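You operate a simulated robot arm through the tools that you are given. There is no shell and no other tool.

You are at the controls of a simulated robot arm. One attempt, no reset.

TASK
Clean the panel in the frame gauge, then clamp and check it.
Fine: rub all its crust off with the rubbing block and put the block back; leave the panel clamped. What is to be rubbed or washed off counts as gone when no trace of it is left.

The check looks at the end state, three seconds after you hand in, the way a careful person would. Anything else that was tipped, shoved, dropped, spilled or broken makes it a failure.

THE ROBOT
A 7-joint arm with a two-finger parallel gripper, fixed in place. Base frame: the origin is at the foot of the arm, x ahead of it, y to its left, z up; the work surface is at about z = 872. Lengths are in mm, angles in degrees, forces in N, time in s.
Its first joint turns from -166.0 to 166.0 degrees. Payload 4.4 kg.
Tool frame: the origin (TCP) lies between the finger pads and is the grasp point; the fingertips stand 23 mm ahead of it; z points along the fingers, y is the line along which they close. The gripper opens to 94 mm. The fingers are 38 mm wide and 10 mm thick; the gripper's body (54 by 96 mm) begins 39 mm behind the TCP.
Orientation is that of the tool frame in the base frame, as a unit quaternion [x, y, z, w]. With the fingers straight down and closing along the base's y, the tool's x points along the base's -x, its y along +y and its z along -z.

THE INTERFACE
- The arm moves only by the tool send_rows. Its arguments are lists of equal length, an entry for each row: "delta_rot": the turn, a rotation vector about the tool's x, y, z in units of 45 degrees (1.0 is 45 degrees), a list of three; "linear": the shift along the tool's x, y, z in units of 500 mm (1.0 is 500 mm), a list of three; "jaw": the opening in per cent of the stroke, from 0 (shut) to 100 (fully open). In form: {"delta_rot": [[rx, ry, rz], ...], "linear": [[x, y, z], ...], "jaw": [jaw, ...]}. A call has 1 to 20 rows; each row is the pose to reach, as a shift and turn from the pose commanded when the call began, along the tool's axes at that moment. A call with a number of a shift or a turn outside -1 to 1 is refused whole. Each row takes 0.2 s and may step no farther than 50 mm and 8.6 degrees from the row before; otherwise, or with a gripper value out of range, the whole call is refused. A pose out of reach is approached as far as the arm can. The call stops where the force on the tool passes 90 N (or 10 N more than at its start, if that is more) or the arm is blocked; 0.2 s more then pass. The fingers move at their own pace (about 72 mm/s each) and stop on an object; they squeeze with about 42 N. The grip force told is the motor's: it shows also when the fingers shut on nothing. Time passes only in rows, and 0.2 s behind the last, so rows that repeat a pose let the fingers close. The reply holds the time, the measured pose of the TCP, the force on the tool along the base axes, the opening and the grip force, in the units named above and with some noise, with the torque about the TCP (base axes, N m) and any sound that the robot's microphone picked up, and new pictures: "show" is both (left out), scene, wrist or none.
- Cameras (640 x 400 px; columns grow to the right, rows downward): "scene" is fixed at [49.7, 505.4, 1694.2]; the picture's right is [-0.34, -0.94, 0.00], its down [-0.69, 0.25, -0.68] and it looks along [0.64, -0.23, -0.74] (base axes); focal length 214 px, centre (320, 200). "wrist" rides on the gripper at [86, 16, -74] in the tool frame; the picture's right is [-0.18, 0.98, 0.00], its down [-0.58, -0.11, -0.81] and it looks along [-0.79, -0.15, 0.59] (tool axes); focal length 243 px, centre (320, 200). There is no depth. A picture from a camera that has moved, and an enlarged one, comes with that camera's place and axes in the base frame and with its lens. The place of the scene camera against the robot may be out by one fixed shift of up to 18 mm in any direction.
- zoom(camera, box): a new picture of the part [left, top, right, bottom] of that camera's present view, enlarged. No time passes.
- close_job(): hands the job in; it is judged then, once.

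Nothing tells you positions but the pictures and the camera data. Unless the task says otherwise, let go and move clear before handing in.

The tools are called after "Call:" by a JSON object that holds its "fn" and its "kwargs". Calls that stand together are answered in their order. send_rows: Moves the arm, as the interface text tells. Its arguments: {"type":"object","properties":{"delta_rot":{"type":"array","items":{"type":"array","items":{"type":"number"}}},"linear":{"type":"array","items":{"type":"array","items":{"type":"number"}}},"jaw":{"type":"array","items":{"type":"number"}},"show":{"type":"string","enum":["both","scene","wrist","none"]}},"required":["delta_rot","linear","jaw"]} The other tools are called the same way: zoom (camera, box) takes an enlarged picture of a part of a camera's view; close_job () hands the job in.

At the start:

```text
time_s: 0.0
tcp_pos: [617.6, 198.2, 1324.6]
ee_rot: [0.0, 1.0, 0.001, -0.001]
wrist_force: [-0.6, 0.1, -0.5]
torque: [-0.01, 0.0, 0.0]
width: 94.0
gripper_force: 0.1
```

scene: 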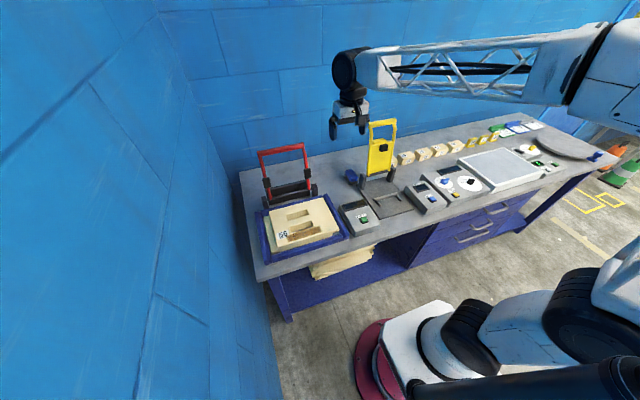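
wrist: 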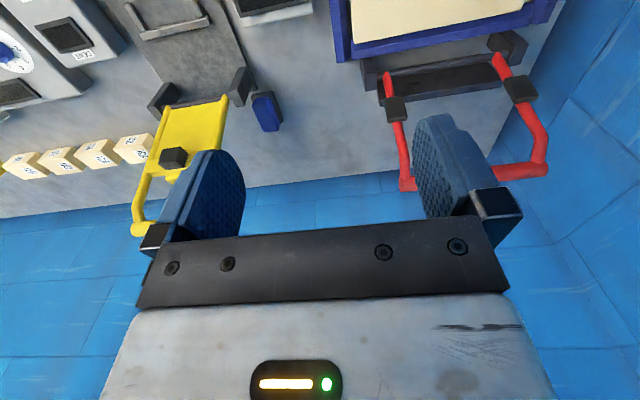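

I see a workbench with a red-handled clamp frame, a panel in a blue tray, a yellow frame, and several devices. I'll zoom in to identify things before moving.

Call:
{"fn": "zoom", "kwargs": {"camera": "scene", "box": [230, 130, 390, 280]}}

Call:
{"fn": "zoom", "kwargs": {"camera": "scene", "box": [330, 110, 490, 230]}}

Call:
{"fn": "zoom", "kwargs": {"camera": "scene", "box": [460, 100, 640, 220]}}

Call:
{"fn": "zoom", "kwargs": {"camera": "wrist", "box": [320, 0, 640, 200]}}

Call:
{"fn": "zoom", "kwargs": {"camera": "wrist", "box": [0, 0, 320, 200]}}

```text
2.67 times, centred on (310, 205) of scene
camera zoom: at [49.7, 505.4, 1694.2], right [-0.34, -0.94, 0.0], down [-0.69, 0.25, -0.68], along [0.64, -0.23, -0.74], focal length 572 px, centre (347, 187)
```

zoom: 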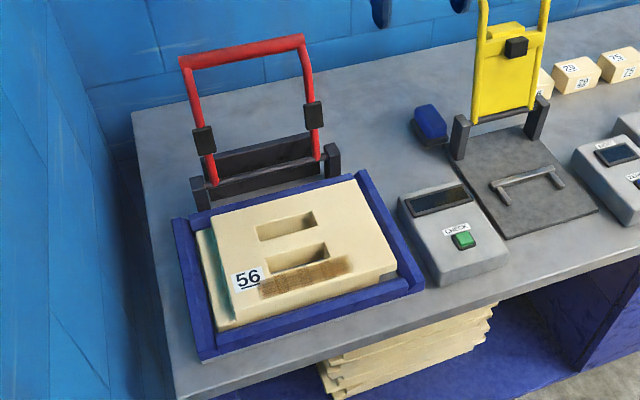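

```text
3.33 times, centred on (410, 170) of scene
camera zoom: at [49.7, 505.4, 1694.2], right [-0.34, -0.94, 0.0], down [-0.69, 0.25, -0.68], along [0.64, -0.23, -0.74], focal length 715 px, centre (20, 300)
```

zoom: 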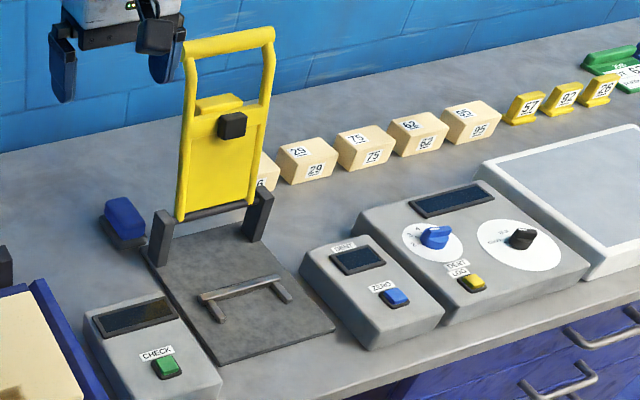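

```text
3.33 times, centred on (550, 160) of scene
camera zoom: at [49.7, 505.4, 1694.2], right [-0.34, -0.94, 0.0], down [-0.69, 0.25, -0.68], along [0.64, -0.23, -0.74], focal length 715 px, centre (-447, 333)
```

zoom: 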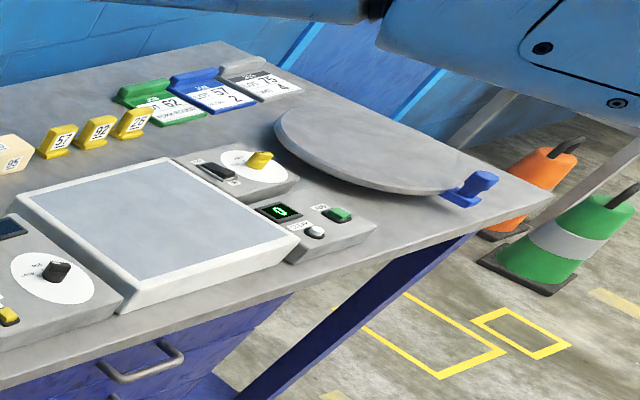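

```text
2.00 times, centred on (480, 100) of wrist
camera zoom: at [530.8, 215.3, 1399.3], right [0.18, 0.98, 0.0], down [0.58, -0.11, 0.81], along [0.79, -0.15, -0.59], focal length 485 px, centre (0, 400)
```

zoom: 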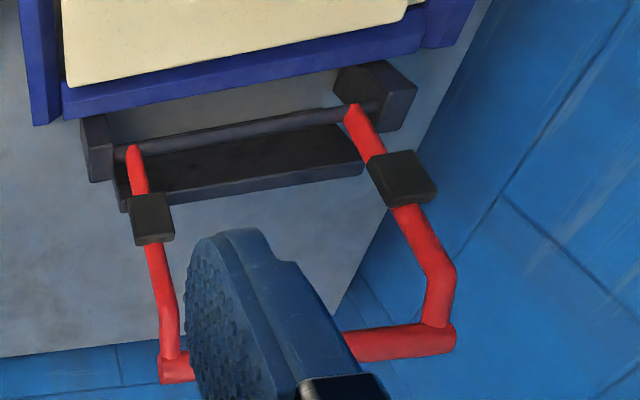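

```text
2.00 times, centred on (160, 100) of wrist
camera zoom: at [530.8, 215.3, 1399.3], right [0.18, 0.98, 0.0], down [0.58, -0.11, 0.81], along [0.79, -0.15, -0.59], focal length 485 px, centre (640, 400)
```

zoom: 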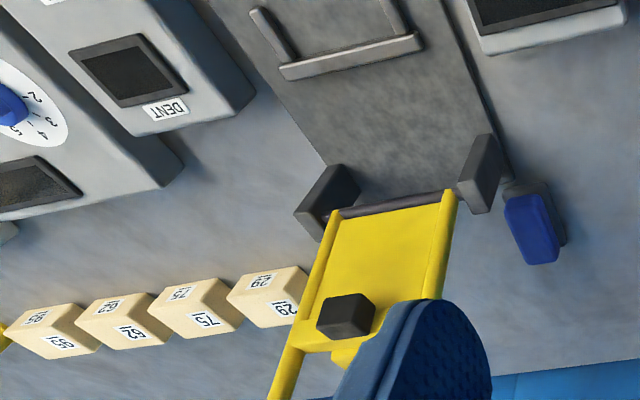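

The blue frame holds panel 56 with a brown crust streak. The red clamp is open behind it, the CHECK box is to its right and the blue rubbing block sits near the yellow press. I'll move back and over to look at the panel with the wrist camera.

Call:
{"fn": "send_rows", "kwargs": {"delta_rot": [[0, 0, 0], [0, 0, 0], [0, 0, 0], [0, 0, 0], [0, 0, 0], [0, 0, 0], [0, 0, 0], [0, 0, 0]], "linear": [[0.042, 0.048, 0.031], [0.084, 0.096, 0.062], [0.126, 0.144, 0.093], [0.168, 0.192, 0.124], [0.21, 0.24, 0.155], [0.252, 0.288, 0.186], [0.294, 0.336, 0.217], [0.335, 0.384, 0.249]], "jaw": [100, 100, 100, 100, 100, 100, 100, 100]}}

```text
time_s: 1.8
tcp_pos: [449.8, 392.0, 1200.8]
ee_rot: [-0.001, 1.0, 0.0, 0.0]
wrist_force: [0.4, 0.5, 0.5]
torque: [0.02, 0.01, 0.0]
width: 94.1
gripper_force: 0.1
camera wrist: at [362.3, 408.3, 1274.8], right [0.18, 0.98, 0.0], down [0.58, -0.11, 0.81], along [0.79, -0.15, -0.59], focal length 243 px, centre (320, 200)
```

scene: 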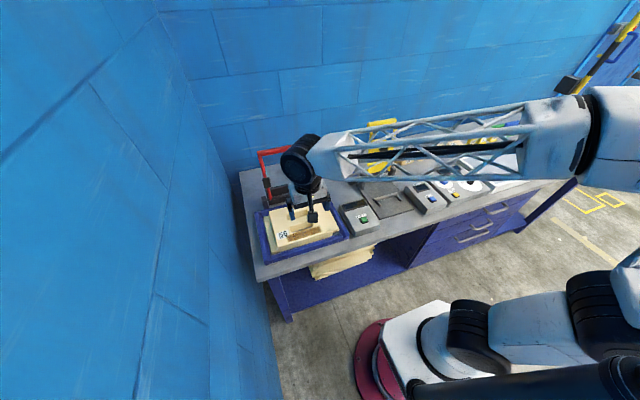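
wrist: 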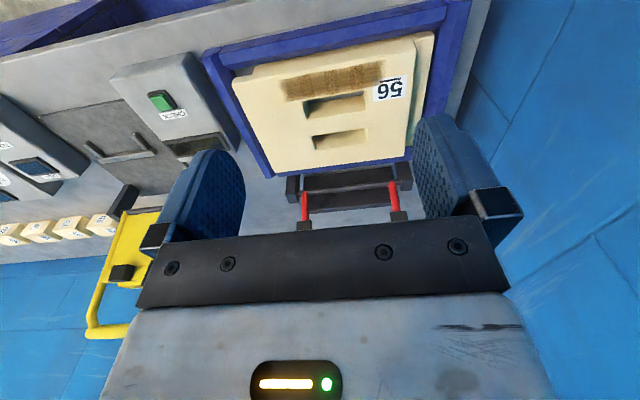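

Call:
{"fn": "zoom", "kwargs": {"camera": "wrist", "box": [190, 0, 510, 200]}}

Call:
{"fn": "zoom", "kwargs": {"camera": "wrist", "box": [250, 50, 450, 175]}}

Call:
{"fn": "zoom", "kwargs": {"camera": "wrist", "box": [0, 40, 260, 200]}}

```text
2.00 times, centred on (350, 100) of wrist
camera zoom: at [362.3, 408.3, 1274.8], right [0.18, 0.98, 0.0], down [0.58, -0.11, 0.81], along [0.79, -0.15, -0.59], focal length 485 px, centre (260, 400)
```

zoom: 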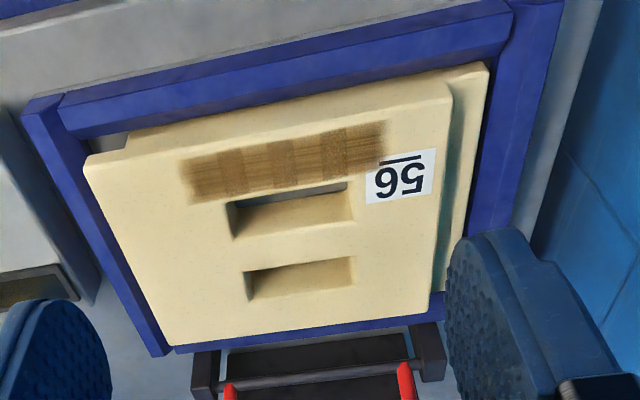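

```text
3.20 times, centred on (350, 112) of wrist
camera zoom: at [362.3, 408.3, 1274.8], right [0.18, 0.98, 0.0], down [0.58, -0.11, 0.81], along [0.79, -0.15, -0.59], focal length 776 px, centre (224, 480)
```

zoom: 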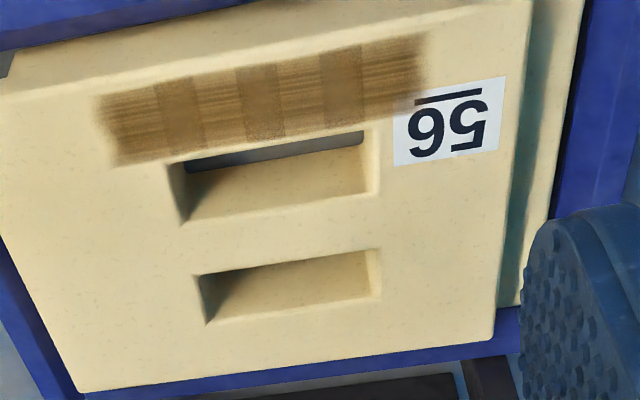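

```text
2.46 times, centred on (130, 120) of wrist
camera zoom: at [362.3, 408.3, 1274.8], right [0.18, 0.98, 0.0], down [0.58, -0.11, 0.81], along [0.79, -0.15, -0.59], focal length 597 px, centre (788, 397)
```

zoom: 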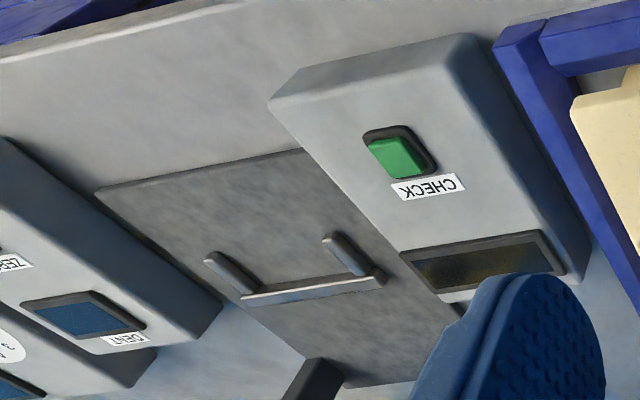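

The panel is about 270 by 210 mm with its crust strip running along y near x≈555. I'll go look at the rubbing block next.

Call:
{"fn": "send_rows", "kwargs": {"delta_rot": [[0, 0, 0], [0, 0, 0], [0, 0, 0], [0, 0, 0], [0, 0, 0], [0, 0, 0], [0, 0, 0], [0, 0, 0]], "linear": [[-0.047, -0.083, 0], [-0.094, -0.166, 0], [-0.141, -0.249, 0], [-0.188, -0.332, 0], [-0.235, -0.415, 0], [-0.282, -0.498, 0], [-0.329, -0.581, 0], [-0.376, -0.664, 0]], "jaw": [100, 100, 100, 100, 100, 100, 100, 100]}}

Call:
{"fn": "zoom", "kwargs": {"camera": "wrist", "box": [200, 0, 520, 200]}}

Call:
{"fn": "zoom", "kwargs": {"camera": "scene", "box": [240, 130, 360, 270]}}

```text
time_s: 3.6
tcp_pos: [639.1, 58.2, 1201.6]
ee_rot: [0.0, 1.0, 0.0, 0.0]
wrist_force: [0.1, -0.6, -0.4]
torque: [0.08, -0.03, 0.01]
width: 94.2
gripper_force: 0.1
camera wrist: at [552.5, 74.5, 1274.6], right [0.18, 0.98, 0.0], down [0.58, -0.11, 0.81], along [0.79, -0.15, -0.59], focal length 243 px, centre (320, 200)
```

scene: 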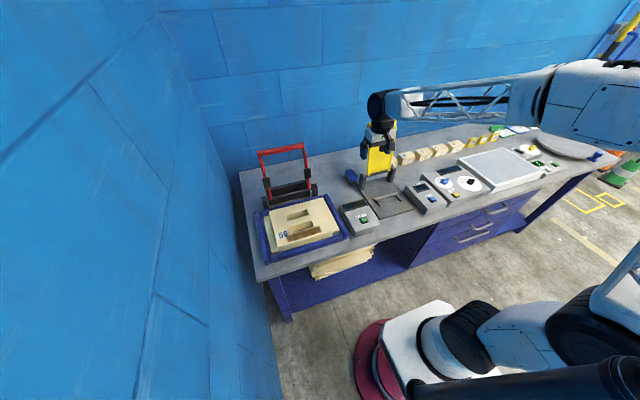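
wrist: 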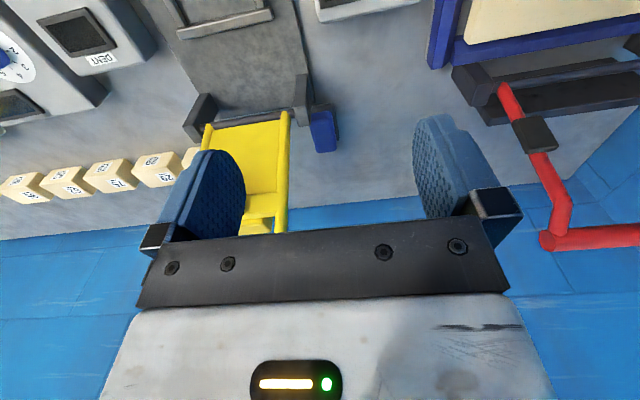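

```text
2.00 times, centred on (360, 100) of wrist
camera zoom: at [552.5, 74.5, 1274.6], right [0.18, 0.98, 0.0], down [0.58, -0.11, 0.81], along [0.79, -0.15, -0.59], focal length 485 px, centre (240, 400)
```

zoom: 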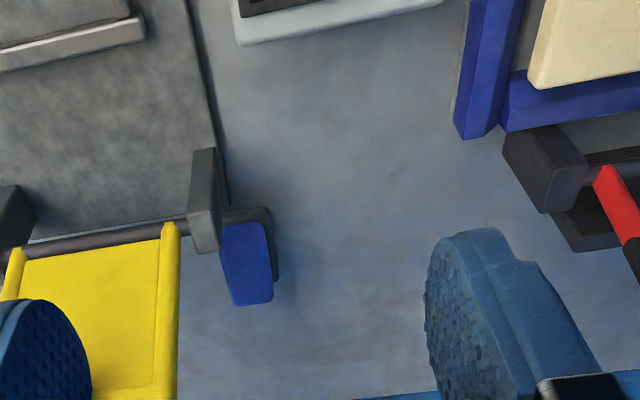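

```text
2.86 times, centred on (300, 200) of scene
camera zoom: at [49.7, 505.4, 1694.2], right [-0.34, -0.94, 0.0], down [-0.69, 0.25, -0.68], along [0.64, -0.23, -0.74], focal length 613 px, centre (377, 200)
```

zoom: 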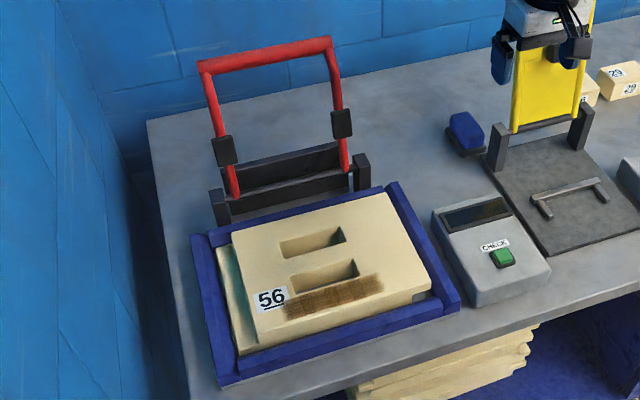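

The block (dark base, blue top) sits right beside the left post of the yellow press. I need a closer look to get its exact pose before I grasp it.

Call:
{"fn": "send_rows", "kwargs": {"delta_rot": [[0, 0, 0], [0, 0, 0], [0, 0, 0], [0, 0, 0]], "linear": [[-0.04, 0.006, 0.065], [-0.08, 0.012, 0.13], [-0.12, 0.018, 0.195], [-0.16, 0.024, 0.26]], "jaw": [100, 100, 100, 100]}}

Call:
{"fn": "zoom", "kwargs": {"camera": "wrist", "box": [160, 0, 480, 200]}}

```text
time_s: 4.6
tcp_pos: [719.0, 71.3, 1070.8]
ee_rot: [0.0, 1.0, 0.001, 0.001]
wrist_force: [0.4, 0.0, 0.1]
torque: [0.02, 0.03, 0.01]
width: 94.0
gripper_force: 0.1
camera wrist: at [632.0, 87.7, 1145.1], right [0.18, 0.98, 0.0], down [0.58, -0.11, 0.81], along [0.79, -0.15, -0.59], focal length 243 px, centre (320, 200)
```

scene: 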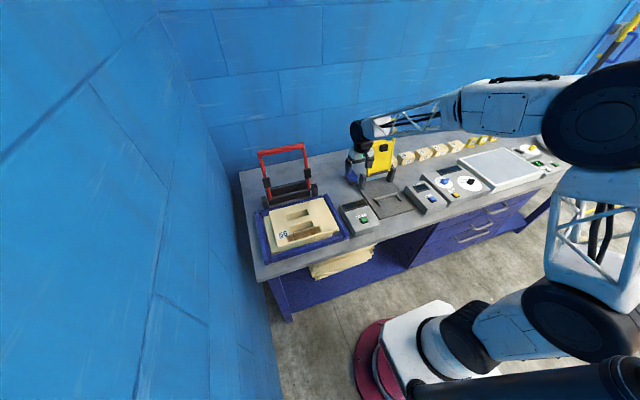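
wrist: 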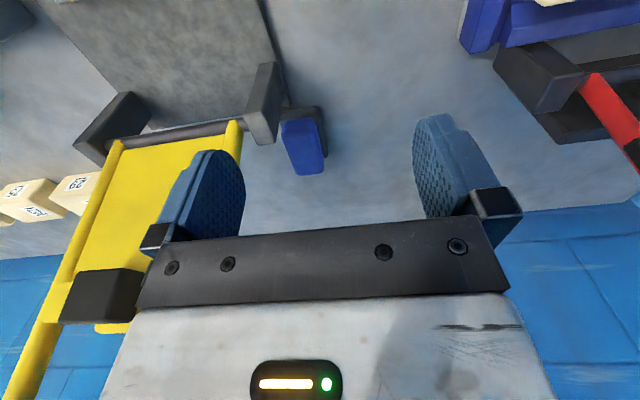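

```text
2.00 times, centred on (320, 100) of wrist
camera zoom: at [632.0, 87.7, 1145.1], right [0.18, 0.98, 0.0], down [0.58, -0.11, 0.81], along [0.79, -0.15, -0.59], focal length 485 px, centre (320, 400)
```

zoom: 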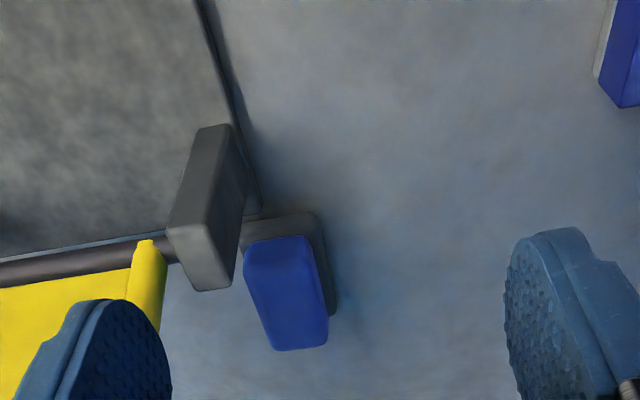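

Call:
{"fn": "zoom", "kwargs": {"camera": "wrist", "box": [230, 50, 390, 190]}}

```text
2.86 times, centred on (310, 120) of wrist
camera zoom: at [632.0, 87.7, 1145.1], right [0.18, 0.98, 0.0], down [0.58, -0.11, 0.81], along [0.79, -0.15, -0.59], focal length 693 px, centre (349, 429)
```

zoom: 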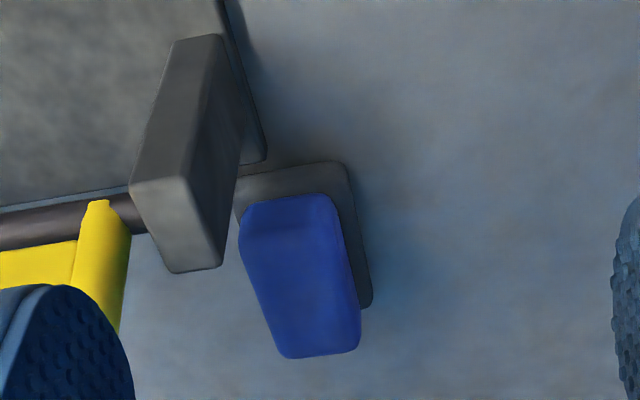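

The block lies aligned with x at about (846, 29), and the tall yellow lid stands beside it at y of about -23. I need to check the wrist's clearance to that lid, so I'll zoom on the scene.

Call:
{"fn": "zoom", "kwargs": {"camera": "scene", "box": [320, 80, 480, 200]}}

Call:
{"fn": "zoom", "kwargs": {"camera": "scene", "box": [330, 100, 410, 200]}}

```text
3.33 times, centred on (400, 140) of scene
camera zoom: at [49.7, 505.4, 1694.2], right [-0.34, -0.94, 0.0], down [-0.69, 0.25, -0.68], along [0.64, -0.23, -0.74], focal length 715 px, centre (53, 400)
```

zoom: 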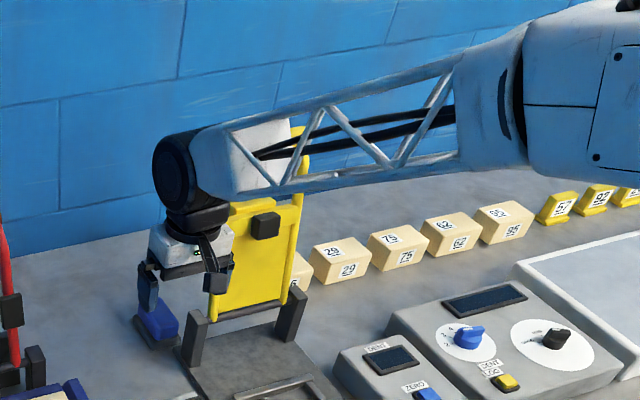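

```text
4.00 times, centred on (370, 150) of scene
camera zoom: at [49.7, 505.4, 1694.2], right [-0.34, -0.94, 0.0], down [-0.69, 0.25, -0.68], along [0.64, -0.23, -0.74], focal length 858 px, centre (120, 400)
```

zoom: 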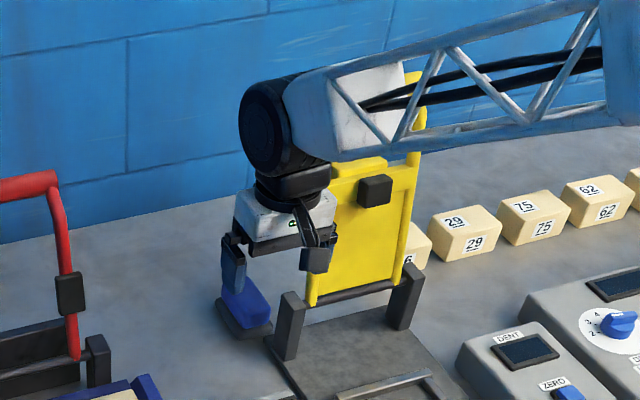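

The lid's edge is close to the block (y ≈ -8), so a straight-down grasp from the robot side would put the forearm near it. I'll turn the gripper 90° so the camera looks from +y, view the block from the side, and later lean the wrist toward +y.

Call:
{"fn": "send_rows", "kwargs": {"delta_rot": [[0, 0, 0.166], [0, 0, 0.333], [0, 0, 0.5], [0, 0, 0.666], [0, 0, 0.833], [0, 0, 1.0]], "linear": [[-0.02, 0.033, -0.016], [-0.04, 0.066, -0.032], [-0.06, 0.1, -0.05], [-0.08, 0.133, -0.066], [-0.1, 0.166, -0.082], [-0.122, 0.198, -0.098]], "jaw": [100, 100, 100, 100, 100, 100], "show": "none"}}

Call:
{"fn": "send_rows", "kwargs": {"delta_rot": [[0, 0, 0.166], [0, 0, 0.333], [0, 0, 0.5], [0, 0, 0.666], [0, 0, 0.833], [0, 0, 1.0]], "linear": [[0, 0, 0], [0, 0, 0], [0, 0, 0], [0, 0, 0], [0, 0, 0], [0, 0, 0]], "jaw": [100, 100, 100, 100, 100, 100]}}

```text
time_s: 6.0
tcp_pos: [780.8, 169.5, 1119.2]
ee_rot: [0.384, 0.923, 0.0, 0.0]
wrist_force: [0.2, 0.2, -0.5]
torque: [0.01, 0.0, 0.0]
width: 93.9
gripper_force: 0.1
```

```text
time_s: 7.4
tcp_pos: [779.5, 169.1, 1119.1]
ee_rot: [0.708, 0.707, 0.0, 0.0]
wrist_force: [0.6, -0.1, 0.3]
torque: [-0.01, 0.01, 0.0]
width: 94.1
gripper_force: 0.1
camera wrist: at [795.3, 256.6, 1193.9], right [0.98, -0.19, 0.0], down [-0.11, -0.58, 0.81], along [-0.15, -0.79, -0.59], focal length 243 px, centre (320, 200)
```

scene: 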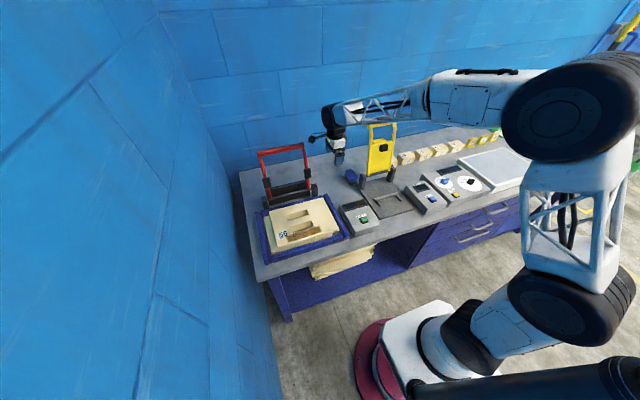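
wrist: 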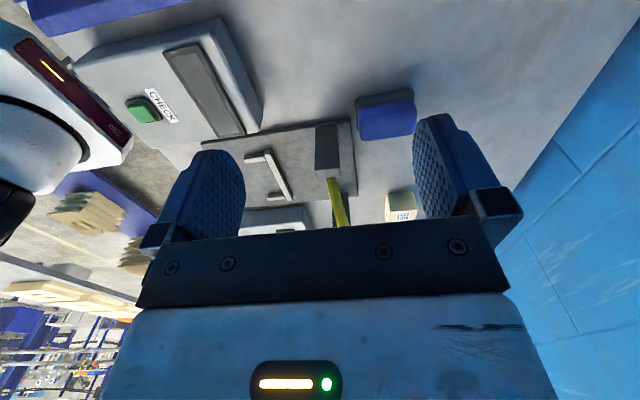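

Call:
{"fn": "zoom", "kwargs": {"camera": "wrist", "box": [290, 60, 450, 180]}}

```text
3.33 times, centred on (370, 120) of wrist
camera zoom: at [795.3, 256.6, 1193.9], right [0.98, -0.19, 0.0], down [-0.11, -0.58, 0.81], along [-0.15, -0.79, -0.59], focal length 809 px, centre (153, 467)
```

zoom: 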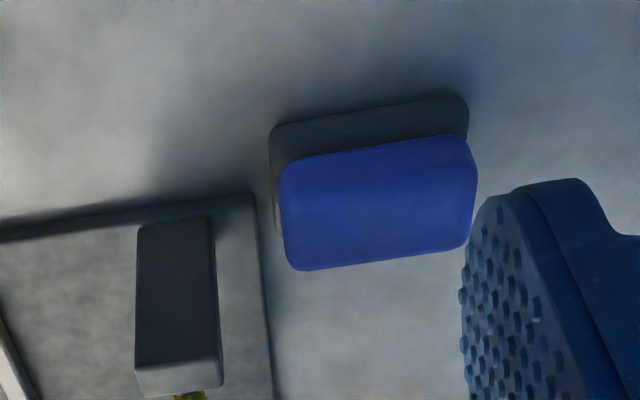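

Call:
{"fn": "zoom", "kwargs": {"camera": "scene", "box": [290, 60, 450, 180]}}

```text
3.33 times, centred on (370, 120) of scene
camera zoom: at [49.7, 505.4, 1694.2], right [-0.34, -0.94, 0.0], down [-0.69, 0.25, -0.68], along [0.64, -0.23, -0.74], focal length 715 px, centre (153, 467)
```

zoom: 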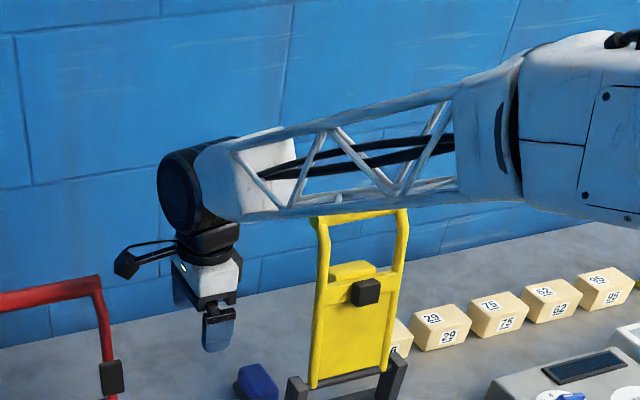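

Slab spans x 807–892 with its top at z≈885. The handle is about 77×38 mm, centred at (849.5, 28) with its top at z≈910, clear of the post. I'll tilt 15° with the wrist toward +y and move to a standoff above it.

Call:
{"fn": "send_rows", "kwargs": {"delta_rot": [[0, -0.083, 0], [0, -0.166, 0], [0, -0.25, 0], [0, -0.333, 0]], "linear": [[-0.048, 0.035, 0.025], [-0.096, 0.07, 0.05], [-0.144, 0.105, 0.075], [-0.191, 0.14, 0.1]], "jaw": [100, 100, 100, 100]}}

Call:
{"fn": "zoom", "kwargs": {"camera": "wrist", "box": [200, 0, 480, 200]}}

Call:
{"fn": "zoom", "kwargs": {"camera": "scene", "box": [290, 80, 450, 200]}}

```text
time_s: 8.4
tcp_pos: [849.9, 74.0, 1070.3]
ee_rot: [0.702, 0.7, -0.092, 0.093]
wrist_force: [-0.1, -0.3, -0.5]
torque: [0.03, -0.01, 0.01]
width: 94.1
gripper_force: 0.0
camera wrist: at [865.5, 177.9, 1119.0], right [0.98, -0.18, 0.05], down [-0.11, -0.35, 0.93], along [-0.15, -0.92, -0.37], focal length 243 px, centre (320, 200)
```

scene: 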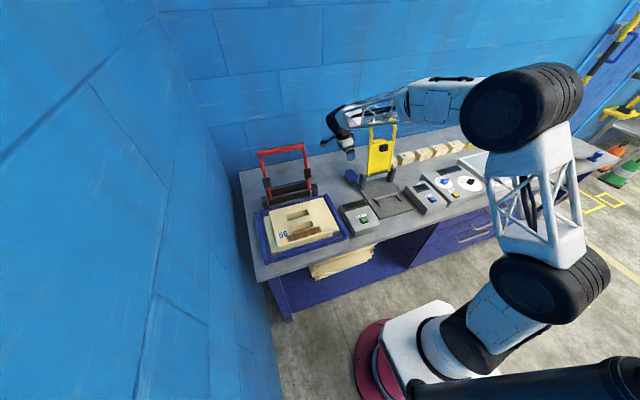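
wrist: 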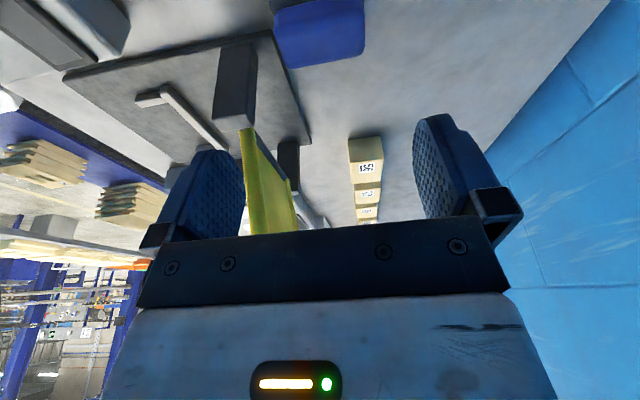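

```text
2.00 times, centred on (340, 100) of wrist
camera zoom: at [865.5, 177.9, 1119.0], right [0.98, -0.18, 0.05], down [-0.11, -0.35, 0.93], along [-0.15, -0.92, -0.37], focal length 485 px, centre (280, 400)
```

zoom: 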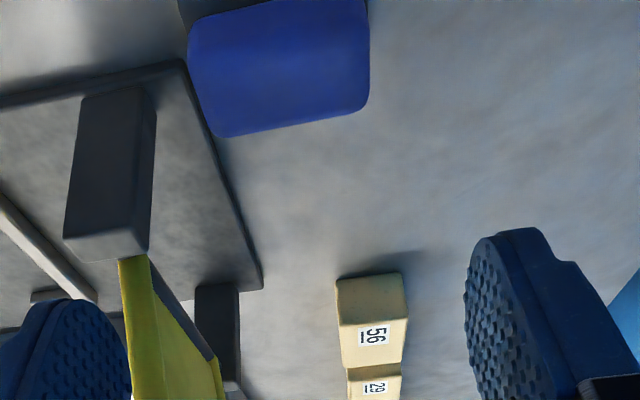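

```text
3.33 times, centred on (370, 140) of scene
camera zoom: at [49.7, 505.4, 1694.2], right [-0.34, -0.94, 0.0], down [-0.69, 0.25, -0.68], along [0.64, -0.23, -0.74], focal length 715 px, centre (153, 400)
```

zoom: 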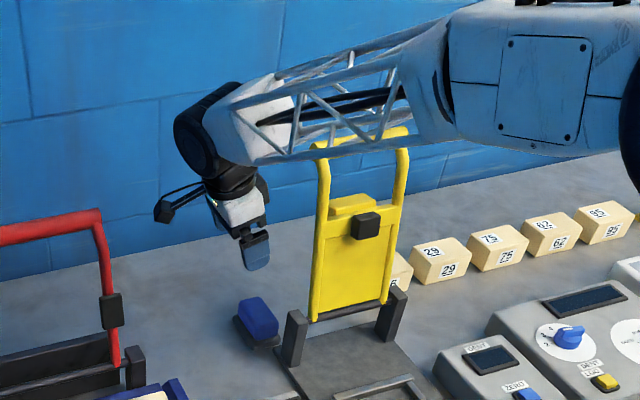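

Alignment looks good: handle x 813–887, and TCP x is 850. I'll descend 100 mm along the tool and check that the wrist clears the lid.

Call:
{"fn": "send_rows", "kwargs": {"delta_rot": [[0, 0, 0], [0, 0, 0], [0, 0, 0], [0, 0, 0]], "linear": [[0, 0, 0.05], [0, 0, 0.1], [0, 0, 0.15], [0, 0, 0.2]], "jaw": [100, 100, 100, 100]}}

Call:
{"fn": "zoom", "kwargs": {"camera": "scene", "box": [290, 80, 450, 200]}}

```text
time_s: 9.4
tcp_pos: [849.2, 48.2, 972.4]
ee_rot: [0.701, 0.701, -0.092, 0.093]
wrist_force: [-0.1, -0.9, 0.1]
torque: [-0.03, 0.01, 0.0]
width: 94.1
gripper_force: 0.1
camera wrist: at [864.9, 151.7, 1022.5], right [0.98, -0.18, 0.05], down [-0.11, -0.35, 0.93], along [-0.15, -0.92, -0.37], focal length 243 px, centre (320, 200)
```

scene: 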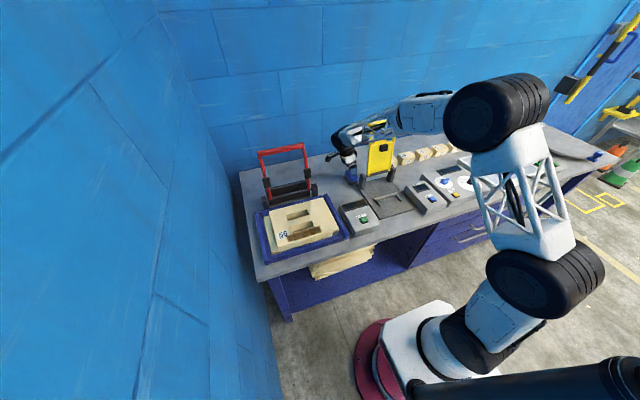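
wrist: 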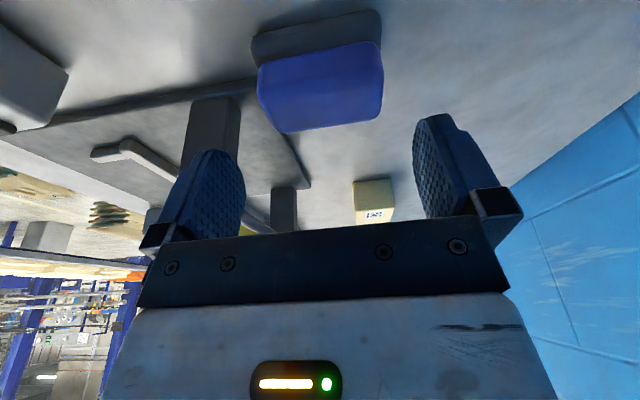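

```text
3.33 times, centred on (370, 140) of scene
camera zoom: at [49.7, 505.4, 1694.2], right [-0.34, -0.94, 0.0], down [-0.69, 0.25, -0.68], along [0.64, -0.23, -0.74], focal length 715 px, centre (153, 400)
```

zoom: 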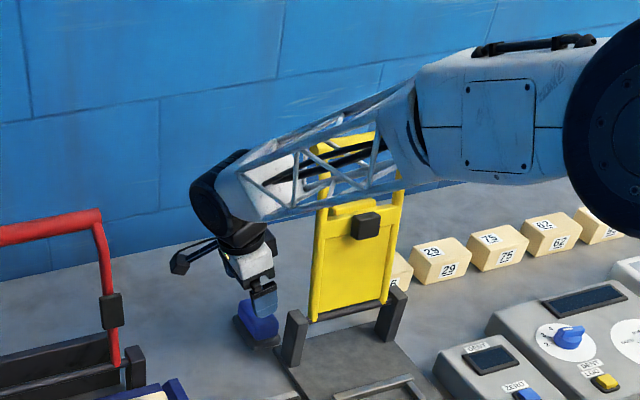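

Call:
{"fn": "zoom", "kwargs": {"camera": "wrist", "box": [220, 0, 420, 150]}}

```text
2.67 times, centred on (320, 75) of wrist
camera zoom: at [864.9, 151.7, 1022.5], right [0.98, -0.18, 0.05], down [-0.11, -0.35, 0.93], along [-0.15, -0.92, -0.37], focal length 647 px, centre (320, 533)
```

zoom: 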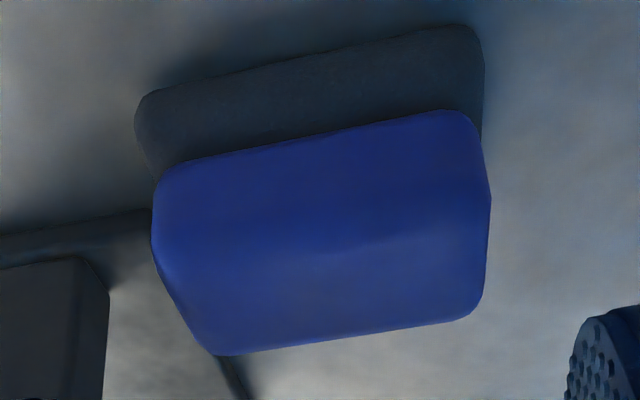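

Block centre confirmed at x≈850.4, y≈29, so I'll descend the rest slowly.

Call:
{"fn": "send_rows", "kwargs": {"delta_rot": [[0, 0, 0], [0, 0, 0], [0, 0, 0], [0, 0, 0]], "linear": [[0, 0.001, 0.03], [0, 0.002, 0.06], [0, 0.002, 0.09], [0, 0.002, 0.116]], "jaw": [100, 100, 100, 100]}}

Call:
{"fn": "zoom", "kwargs": {"camera": "scene", "box": [310, 120, 430, 200]}}

Call:
{"fn": "zoom", "kwargs": {"camera": "wrist", "box": [160, 0, 480, 260]}}

```text
time_s: 10.4
tcp_pos: [850.5, 32.9, 917.0]
ee_rot: [0.702, 0.701, -0.091, 0.093]
wrist_force: [0.1, 0.3, 0.8]
torque: [-0.02, 0.02, 0.01]
width: 93.7
gripper_force: 0.0
camera wrist: at [865.9, 136.3, 967.0], right [0.98, -0.18, 0.05], down [-0.11, -0.35, 0.93], along [-0.15, -0.92, -0.37], focal length 243 px, centre (320, 200)
```

scene: 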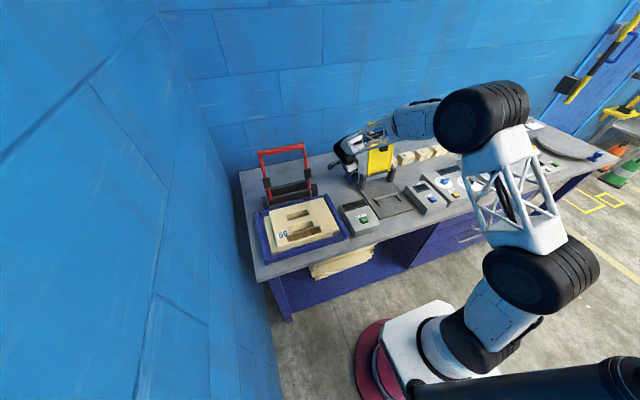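
wrist: 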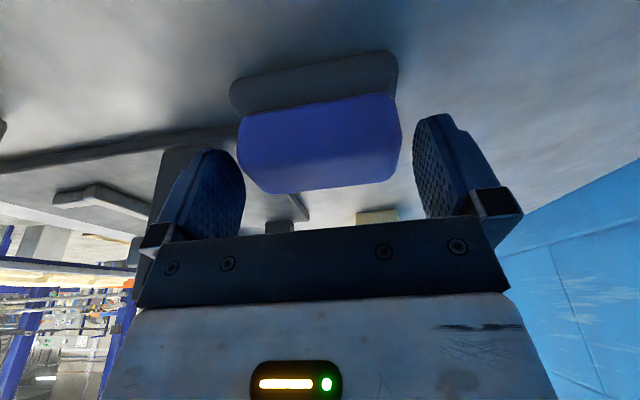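

```text
5.00 times, centred on (370, 160) of scene
camera zoom: at [49.7, 505.4, 1694.2], right [-0.34, -0.94, 0.0], down [-0.69, 0.25, -0.68], along [0.64, -0.23, -0.74], focal length 1072 px, centre (70, 400)
```

zoom: 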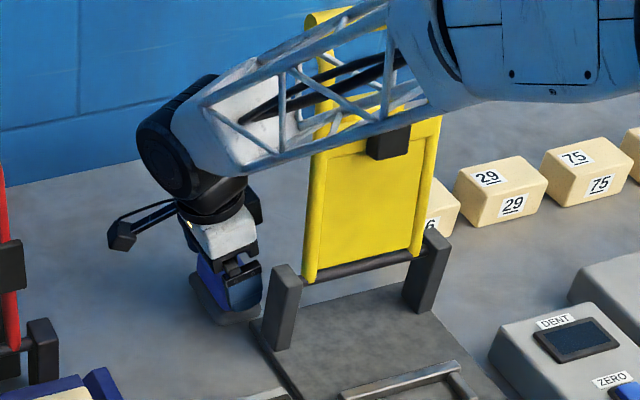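

```text
1.54 times, centred on (320, 130) of wrist
camera zoom: at [865.9, 136.3, 967.0], right [0.98, -0.18, 0.05], down [-0.11, -0.35, 0.93], along [-0.15, -0.92, -0.37], focal length 373 px, centre (320, 308)
```

zoom: 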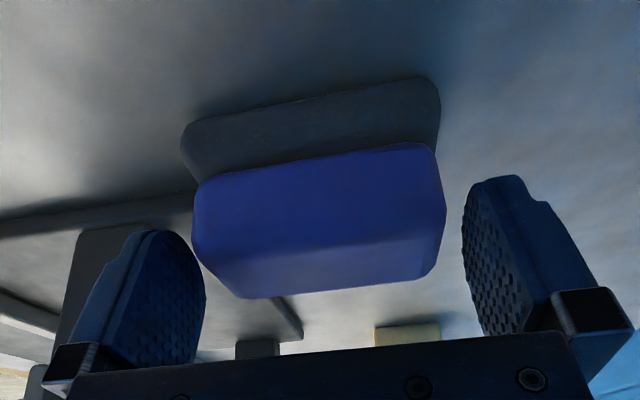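

No contact and the lid is clear. I'll lower 3.5 mm more for better pad overlap and close the fingers.

Call:
{"fn": "send_rows", "kwargs": {"delta_rot": [[0, 0, 0], [0, 0, 0], [0, 0, 0], [0, 0, 0], [0, 0, 0]], "linear": [[0, 0, 0.007], [0, 0, 0.007], [0, 0, 0.007], [0, 0, 0.007], [0, 0, 0.007]], "jaw": [100, 60, 60, 60, 60]}}

Call:
{"fn": "zoom", "kwargs": {"camera": "wrist", "box": [160, 0, 480, 260]}}

```text
time_s: 11.6
tcp_pos: [850.6, 31.6, 913.6]
ee_rot: [0.701, 0.701, -0.093, 0.092]
wrist_force: [0.4, -0.1, -1.1]
torque: [-0.01, -0.01, -0.01]
width: 79.2
gripper_force: 41.9
camera wrist: at [866.0, 135.5, 963.2], right [0.98, -0.18, 0.05], down [-0.11, -0.35, 0.93], along [-0.15, -0.92, -0.37], focal length 243 px, centre (320, 200)
```

scene: 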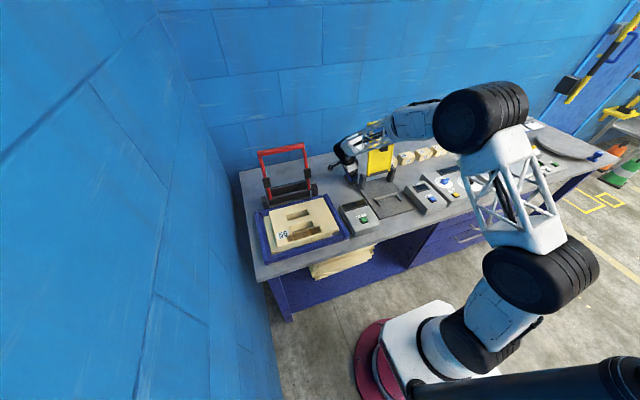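
wrist: 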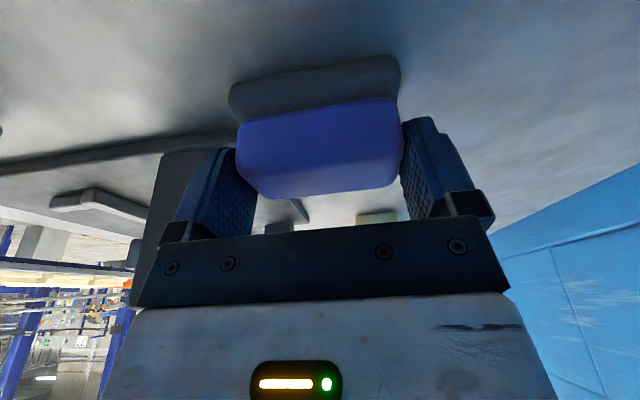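

```text
1.54 times, centred on (320, 130) of wrist
camera zoom: at [866.0, 135.5, 963.2], right [0.98, -0.18, 0.05], down [-0.11, -0.35, 0.93], along [-0.15, -0.92, -0.37], focal length 373 px, centre (320, 308)
```

zoom: 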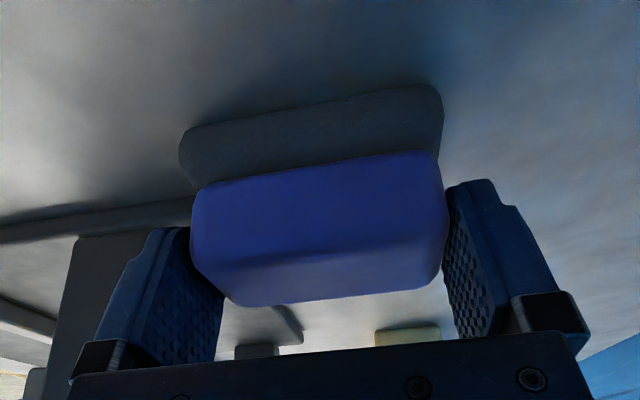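

The handle is gripped at 79 mm. I'll lift it back along the tool axis in small steps.

Call:
{"fn": "send_rows", "kwargs": {"delta_rot": [[0, 0, 0], [0, 0, 0], [0, 0, 0], [0, 0, 0], [0, 0, 0], [0, 0, 0]], "linear": [[0, 0, -0.01], [0, 0, -0.03], [0, 0, -0.06], [0, 0, -0.11], [0, 0, -0.17], [0, 0, -0.24]], "jaw": [60, 60, 60, 60, 60, 60]}}

Call:
{"fn": "zoom", "kwargs": {"camera": "wrist", "box": [160, 0, 480, 260]}}

Call:
{"fn": "zoom", "kwargs": {"camera": "scene", "box": [300, 90, 430, 200]}}

```text
time_s: 13.0
tcp_pos: [849.5, 64.6, 1028.2]
ee_rot: [0.701, 0.702, -0.092, 0.093]
wrist_force: [0.1, 0.0, -1.5]
torque: [0.0, 0.02, 0.01]
width: 79.3
gripper_force: 42.3
camera wrist: at [865.2, 167.3, 1077.9], right [0.98, -0.18, 0.05], down [-0.11, -0.35, 0.93], along [-0.15, -0.92, -0.37], focal length 243 px, centre (320, 200)
```

scene: 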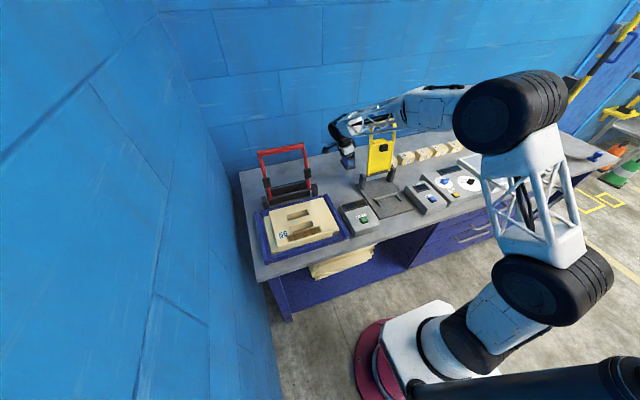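
wrist: 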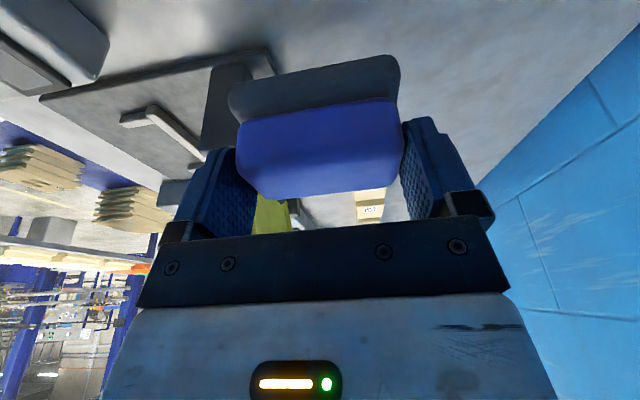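

```text
1.54 times, centred on (320, 130) of wrist
camera zoom: at [865.2, 167.3, 1077.9], right [0.98, -0.18, 0.05], down [-0.11, -0.35, 0.93], along [-0.15, -0.92, -0.37], focal length 373 px, centre (320, 308)
```

zoom: 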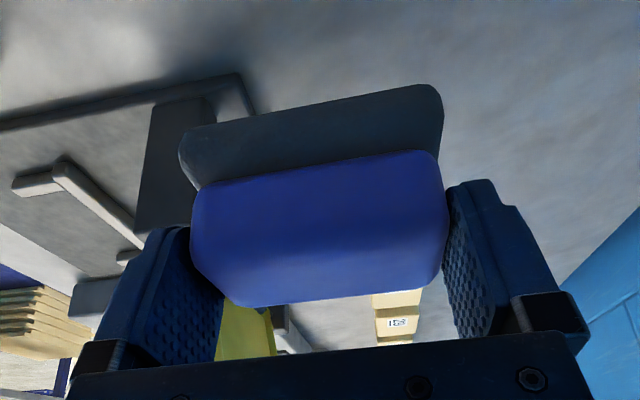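

```text
3.64 times, centred on (365, 145) of scene
camera zoom: at [49.7, 505.4, 1694.2], right [-0.34, -0.94, 0.0], down [-0.69, 0.25, -0.68], along [0.64, -0.23, -0.74], focal length 780 px, centre (156, 400)
```

zoom: 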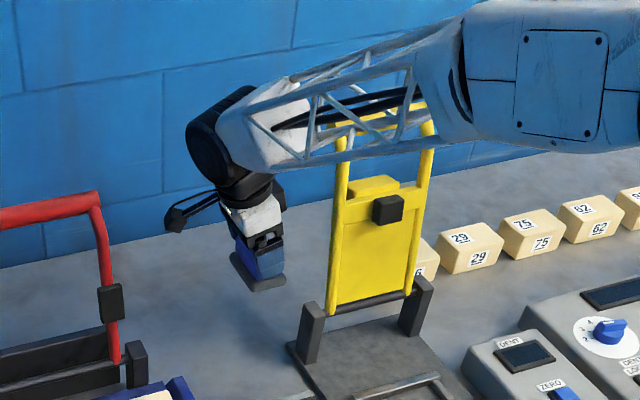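

The block is held firmly. I'll turn back 90° while moving toward the panel, so its long side runs along the crust strip and the wrist leans to the robot side.

Call:
{"fn": "send_rows", "kwargs": {"delta_rot": [[-0.043, 0, -0.161], [-0.086, 0, -0.322], [-0.1295, 0, -0.483], [-0.1727, 0, -0.644], [-0.2158, 0, -0.805], [-0.2588, 0, -0.966]], "linear": [[0.027, -0.03, -0.021], [0.054, -0.06, -0.042], [0.081, -0.09, -0.063], [0.109, -0.12, -0.084], [0.136, -0.15, -0.105], [0.163, -0.18, -0.126]], "jaw": [60, 60, 60, 60, 60, 60], "show": "scene"}}

Call:
{"fn": "send_rows", "kwargs": {"delta_rot": [[-0.043, 0, -0.161], [-0.086, 0, -0.322], [-0.1295, 0, -0.483], [-0.1727, 0, -0.644], [-0.2158, 0, -0.805], [-0.2588, 0, -0.966]], "linear": [[0.066, 0, -0.008], [0.132, 0, -0.016], [0.198, 0, -0.024], [0.265, 0, -0.032], [0.331, 0, -0.04], [0.397, 0, -0.048]], "jaw": [60, 60, 60, 60, 60, 60]}}

```text
time_s: 14.4
tcp_pos: [759.1, 158.0, 1069.0]
ee_rot: [0.378, 0.917, -0.049, 0.12]
wrist_force: [-0.3, 0.2, -1.0]
torque: [0.0, -0.01, 0.01]
width: 79.4
gripper_force: 42.5
```

scene: 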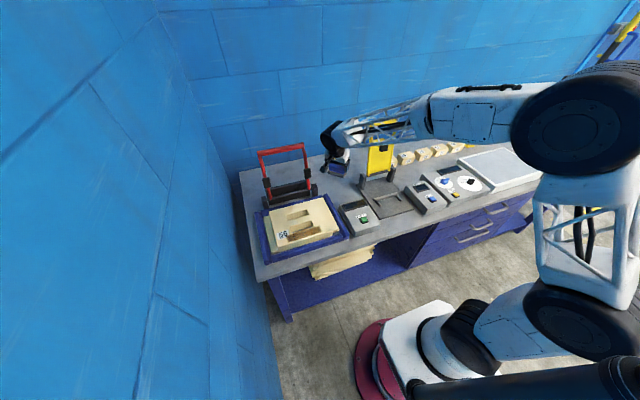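

```text
time_s: 15.8
tcp_pos: [620.2, 297.7, 1042.0]
ee_rot: [-0.001, 0.991, 0.0, 0.131]
wrist_force: [0.5, -1.0, -0.2]
torque: [0.04, -0.02, 0.01]
width: 79.4
gripper_force: 41.9
camera wrist: at [517.5, 315.4, 1091.1], right [0.18, 0.98, 0.05], down [0.35, -0.11, 0.93], along [0.92, -0.15, -0.37], focal length 243 px, centre (320, 200)
```

scene: 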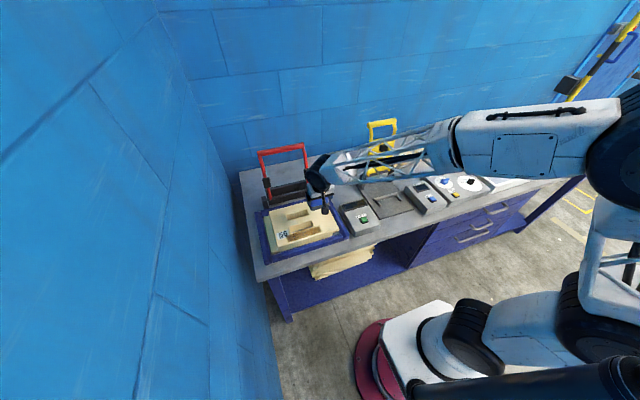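
wrist: 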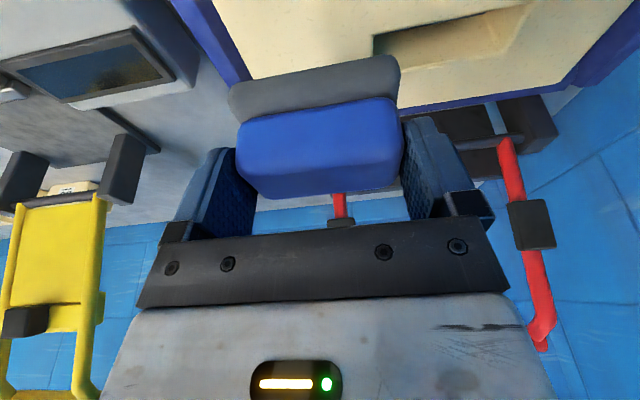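

Call:
{"fn": "send_rows", "kwargs": {"delta_rot": [[0, 0, 0], [0, 0, 0], [0, 0, 0], [0, 0, 0]], "linear": [[0.04, 0.046, 0.011], [0.079, 0.092, 0.022], [0.119, 0.138, 0.033], [0.158, 0.185, 0.045]], "jaw": [60, 60, 60, 60]}}

Call:
{"fn": "zoom", "kwargs": {"camera": "wrist", "box": [200, 0, 440, 150]}}

Call:
{"fn": "zoom", "kwargs": {"camera": "scene", "box": [240, 150, 360, 270]}}

```text
time_s: 16.8
tcp_pos: [549.7, 391.1, 1000.8]
ee_rot: [0.001, 0.991, 0.0, 0.131]
wrist_force: [0.0, -0.3, -1.0]
torque: [-0.03, -0.04, 0.05]
width: 79.4
gripper_force: 42.1
camera wrist: at [446.4, 407.9, 1048.9], right [0.18, 0.98, 0.05], down [0.35, -0.11, 0.93], along [0.92, -0.15, -0.37], focal length 243 px, centre (320, 200)
```

scene: 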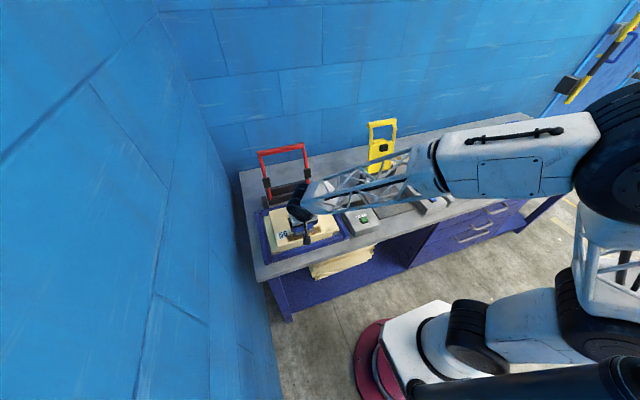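
wrist: 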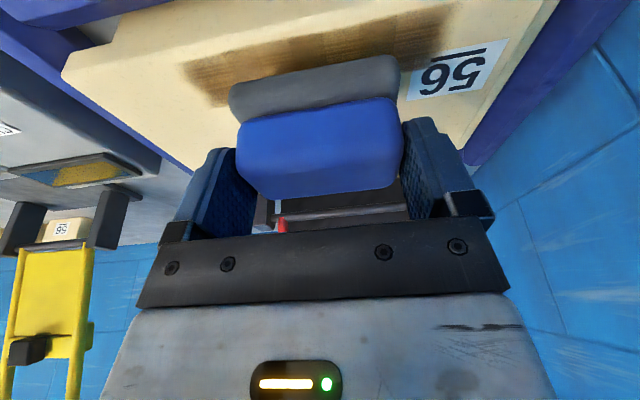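

```text
2.67 times, centred on (320, 75) of wrist
camera zoom: at [446.4, 407.9, 1048.9], right [0.18, 0.98, 0.05], down [0.35, -0.11, 0.93], along [0.92, -0.15, -0.37], focal length 647 px, centre (320, 533)
```

zoom: 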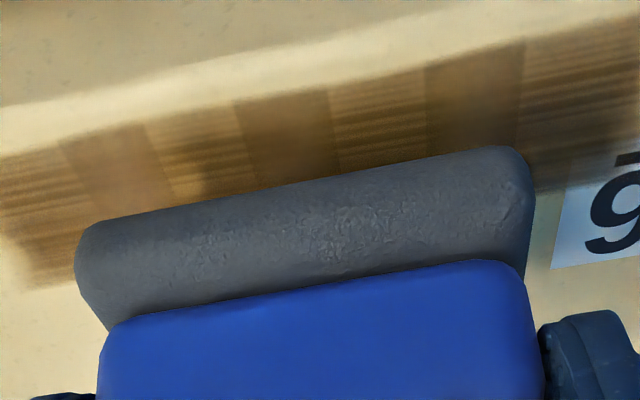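

```text
3.33 times, centred on (300, 210) of scene
camera zoom: at [49.7, 505.4, 1694.2], right [-0.34, -0.94, 0.0], down [-0.69, 0.25, -0.68], along [0.64, -0.23, -0.74], focal length 715 px, centre (387, 167)
```

zoom: 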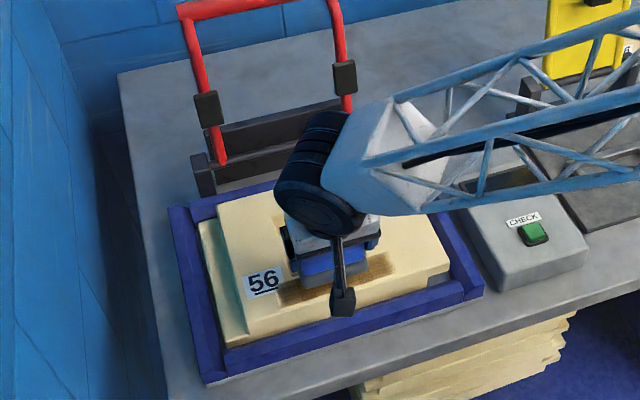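

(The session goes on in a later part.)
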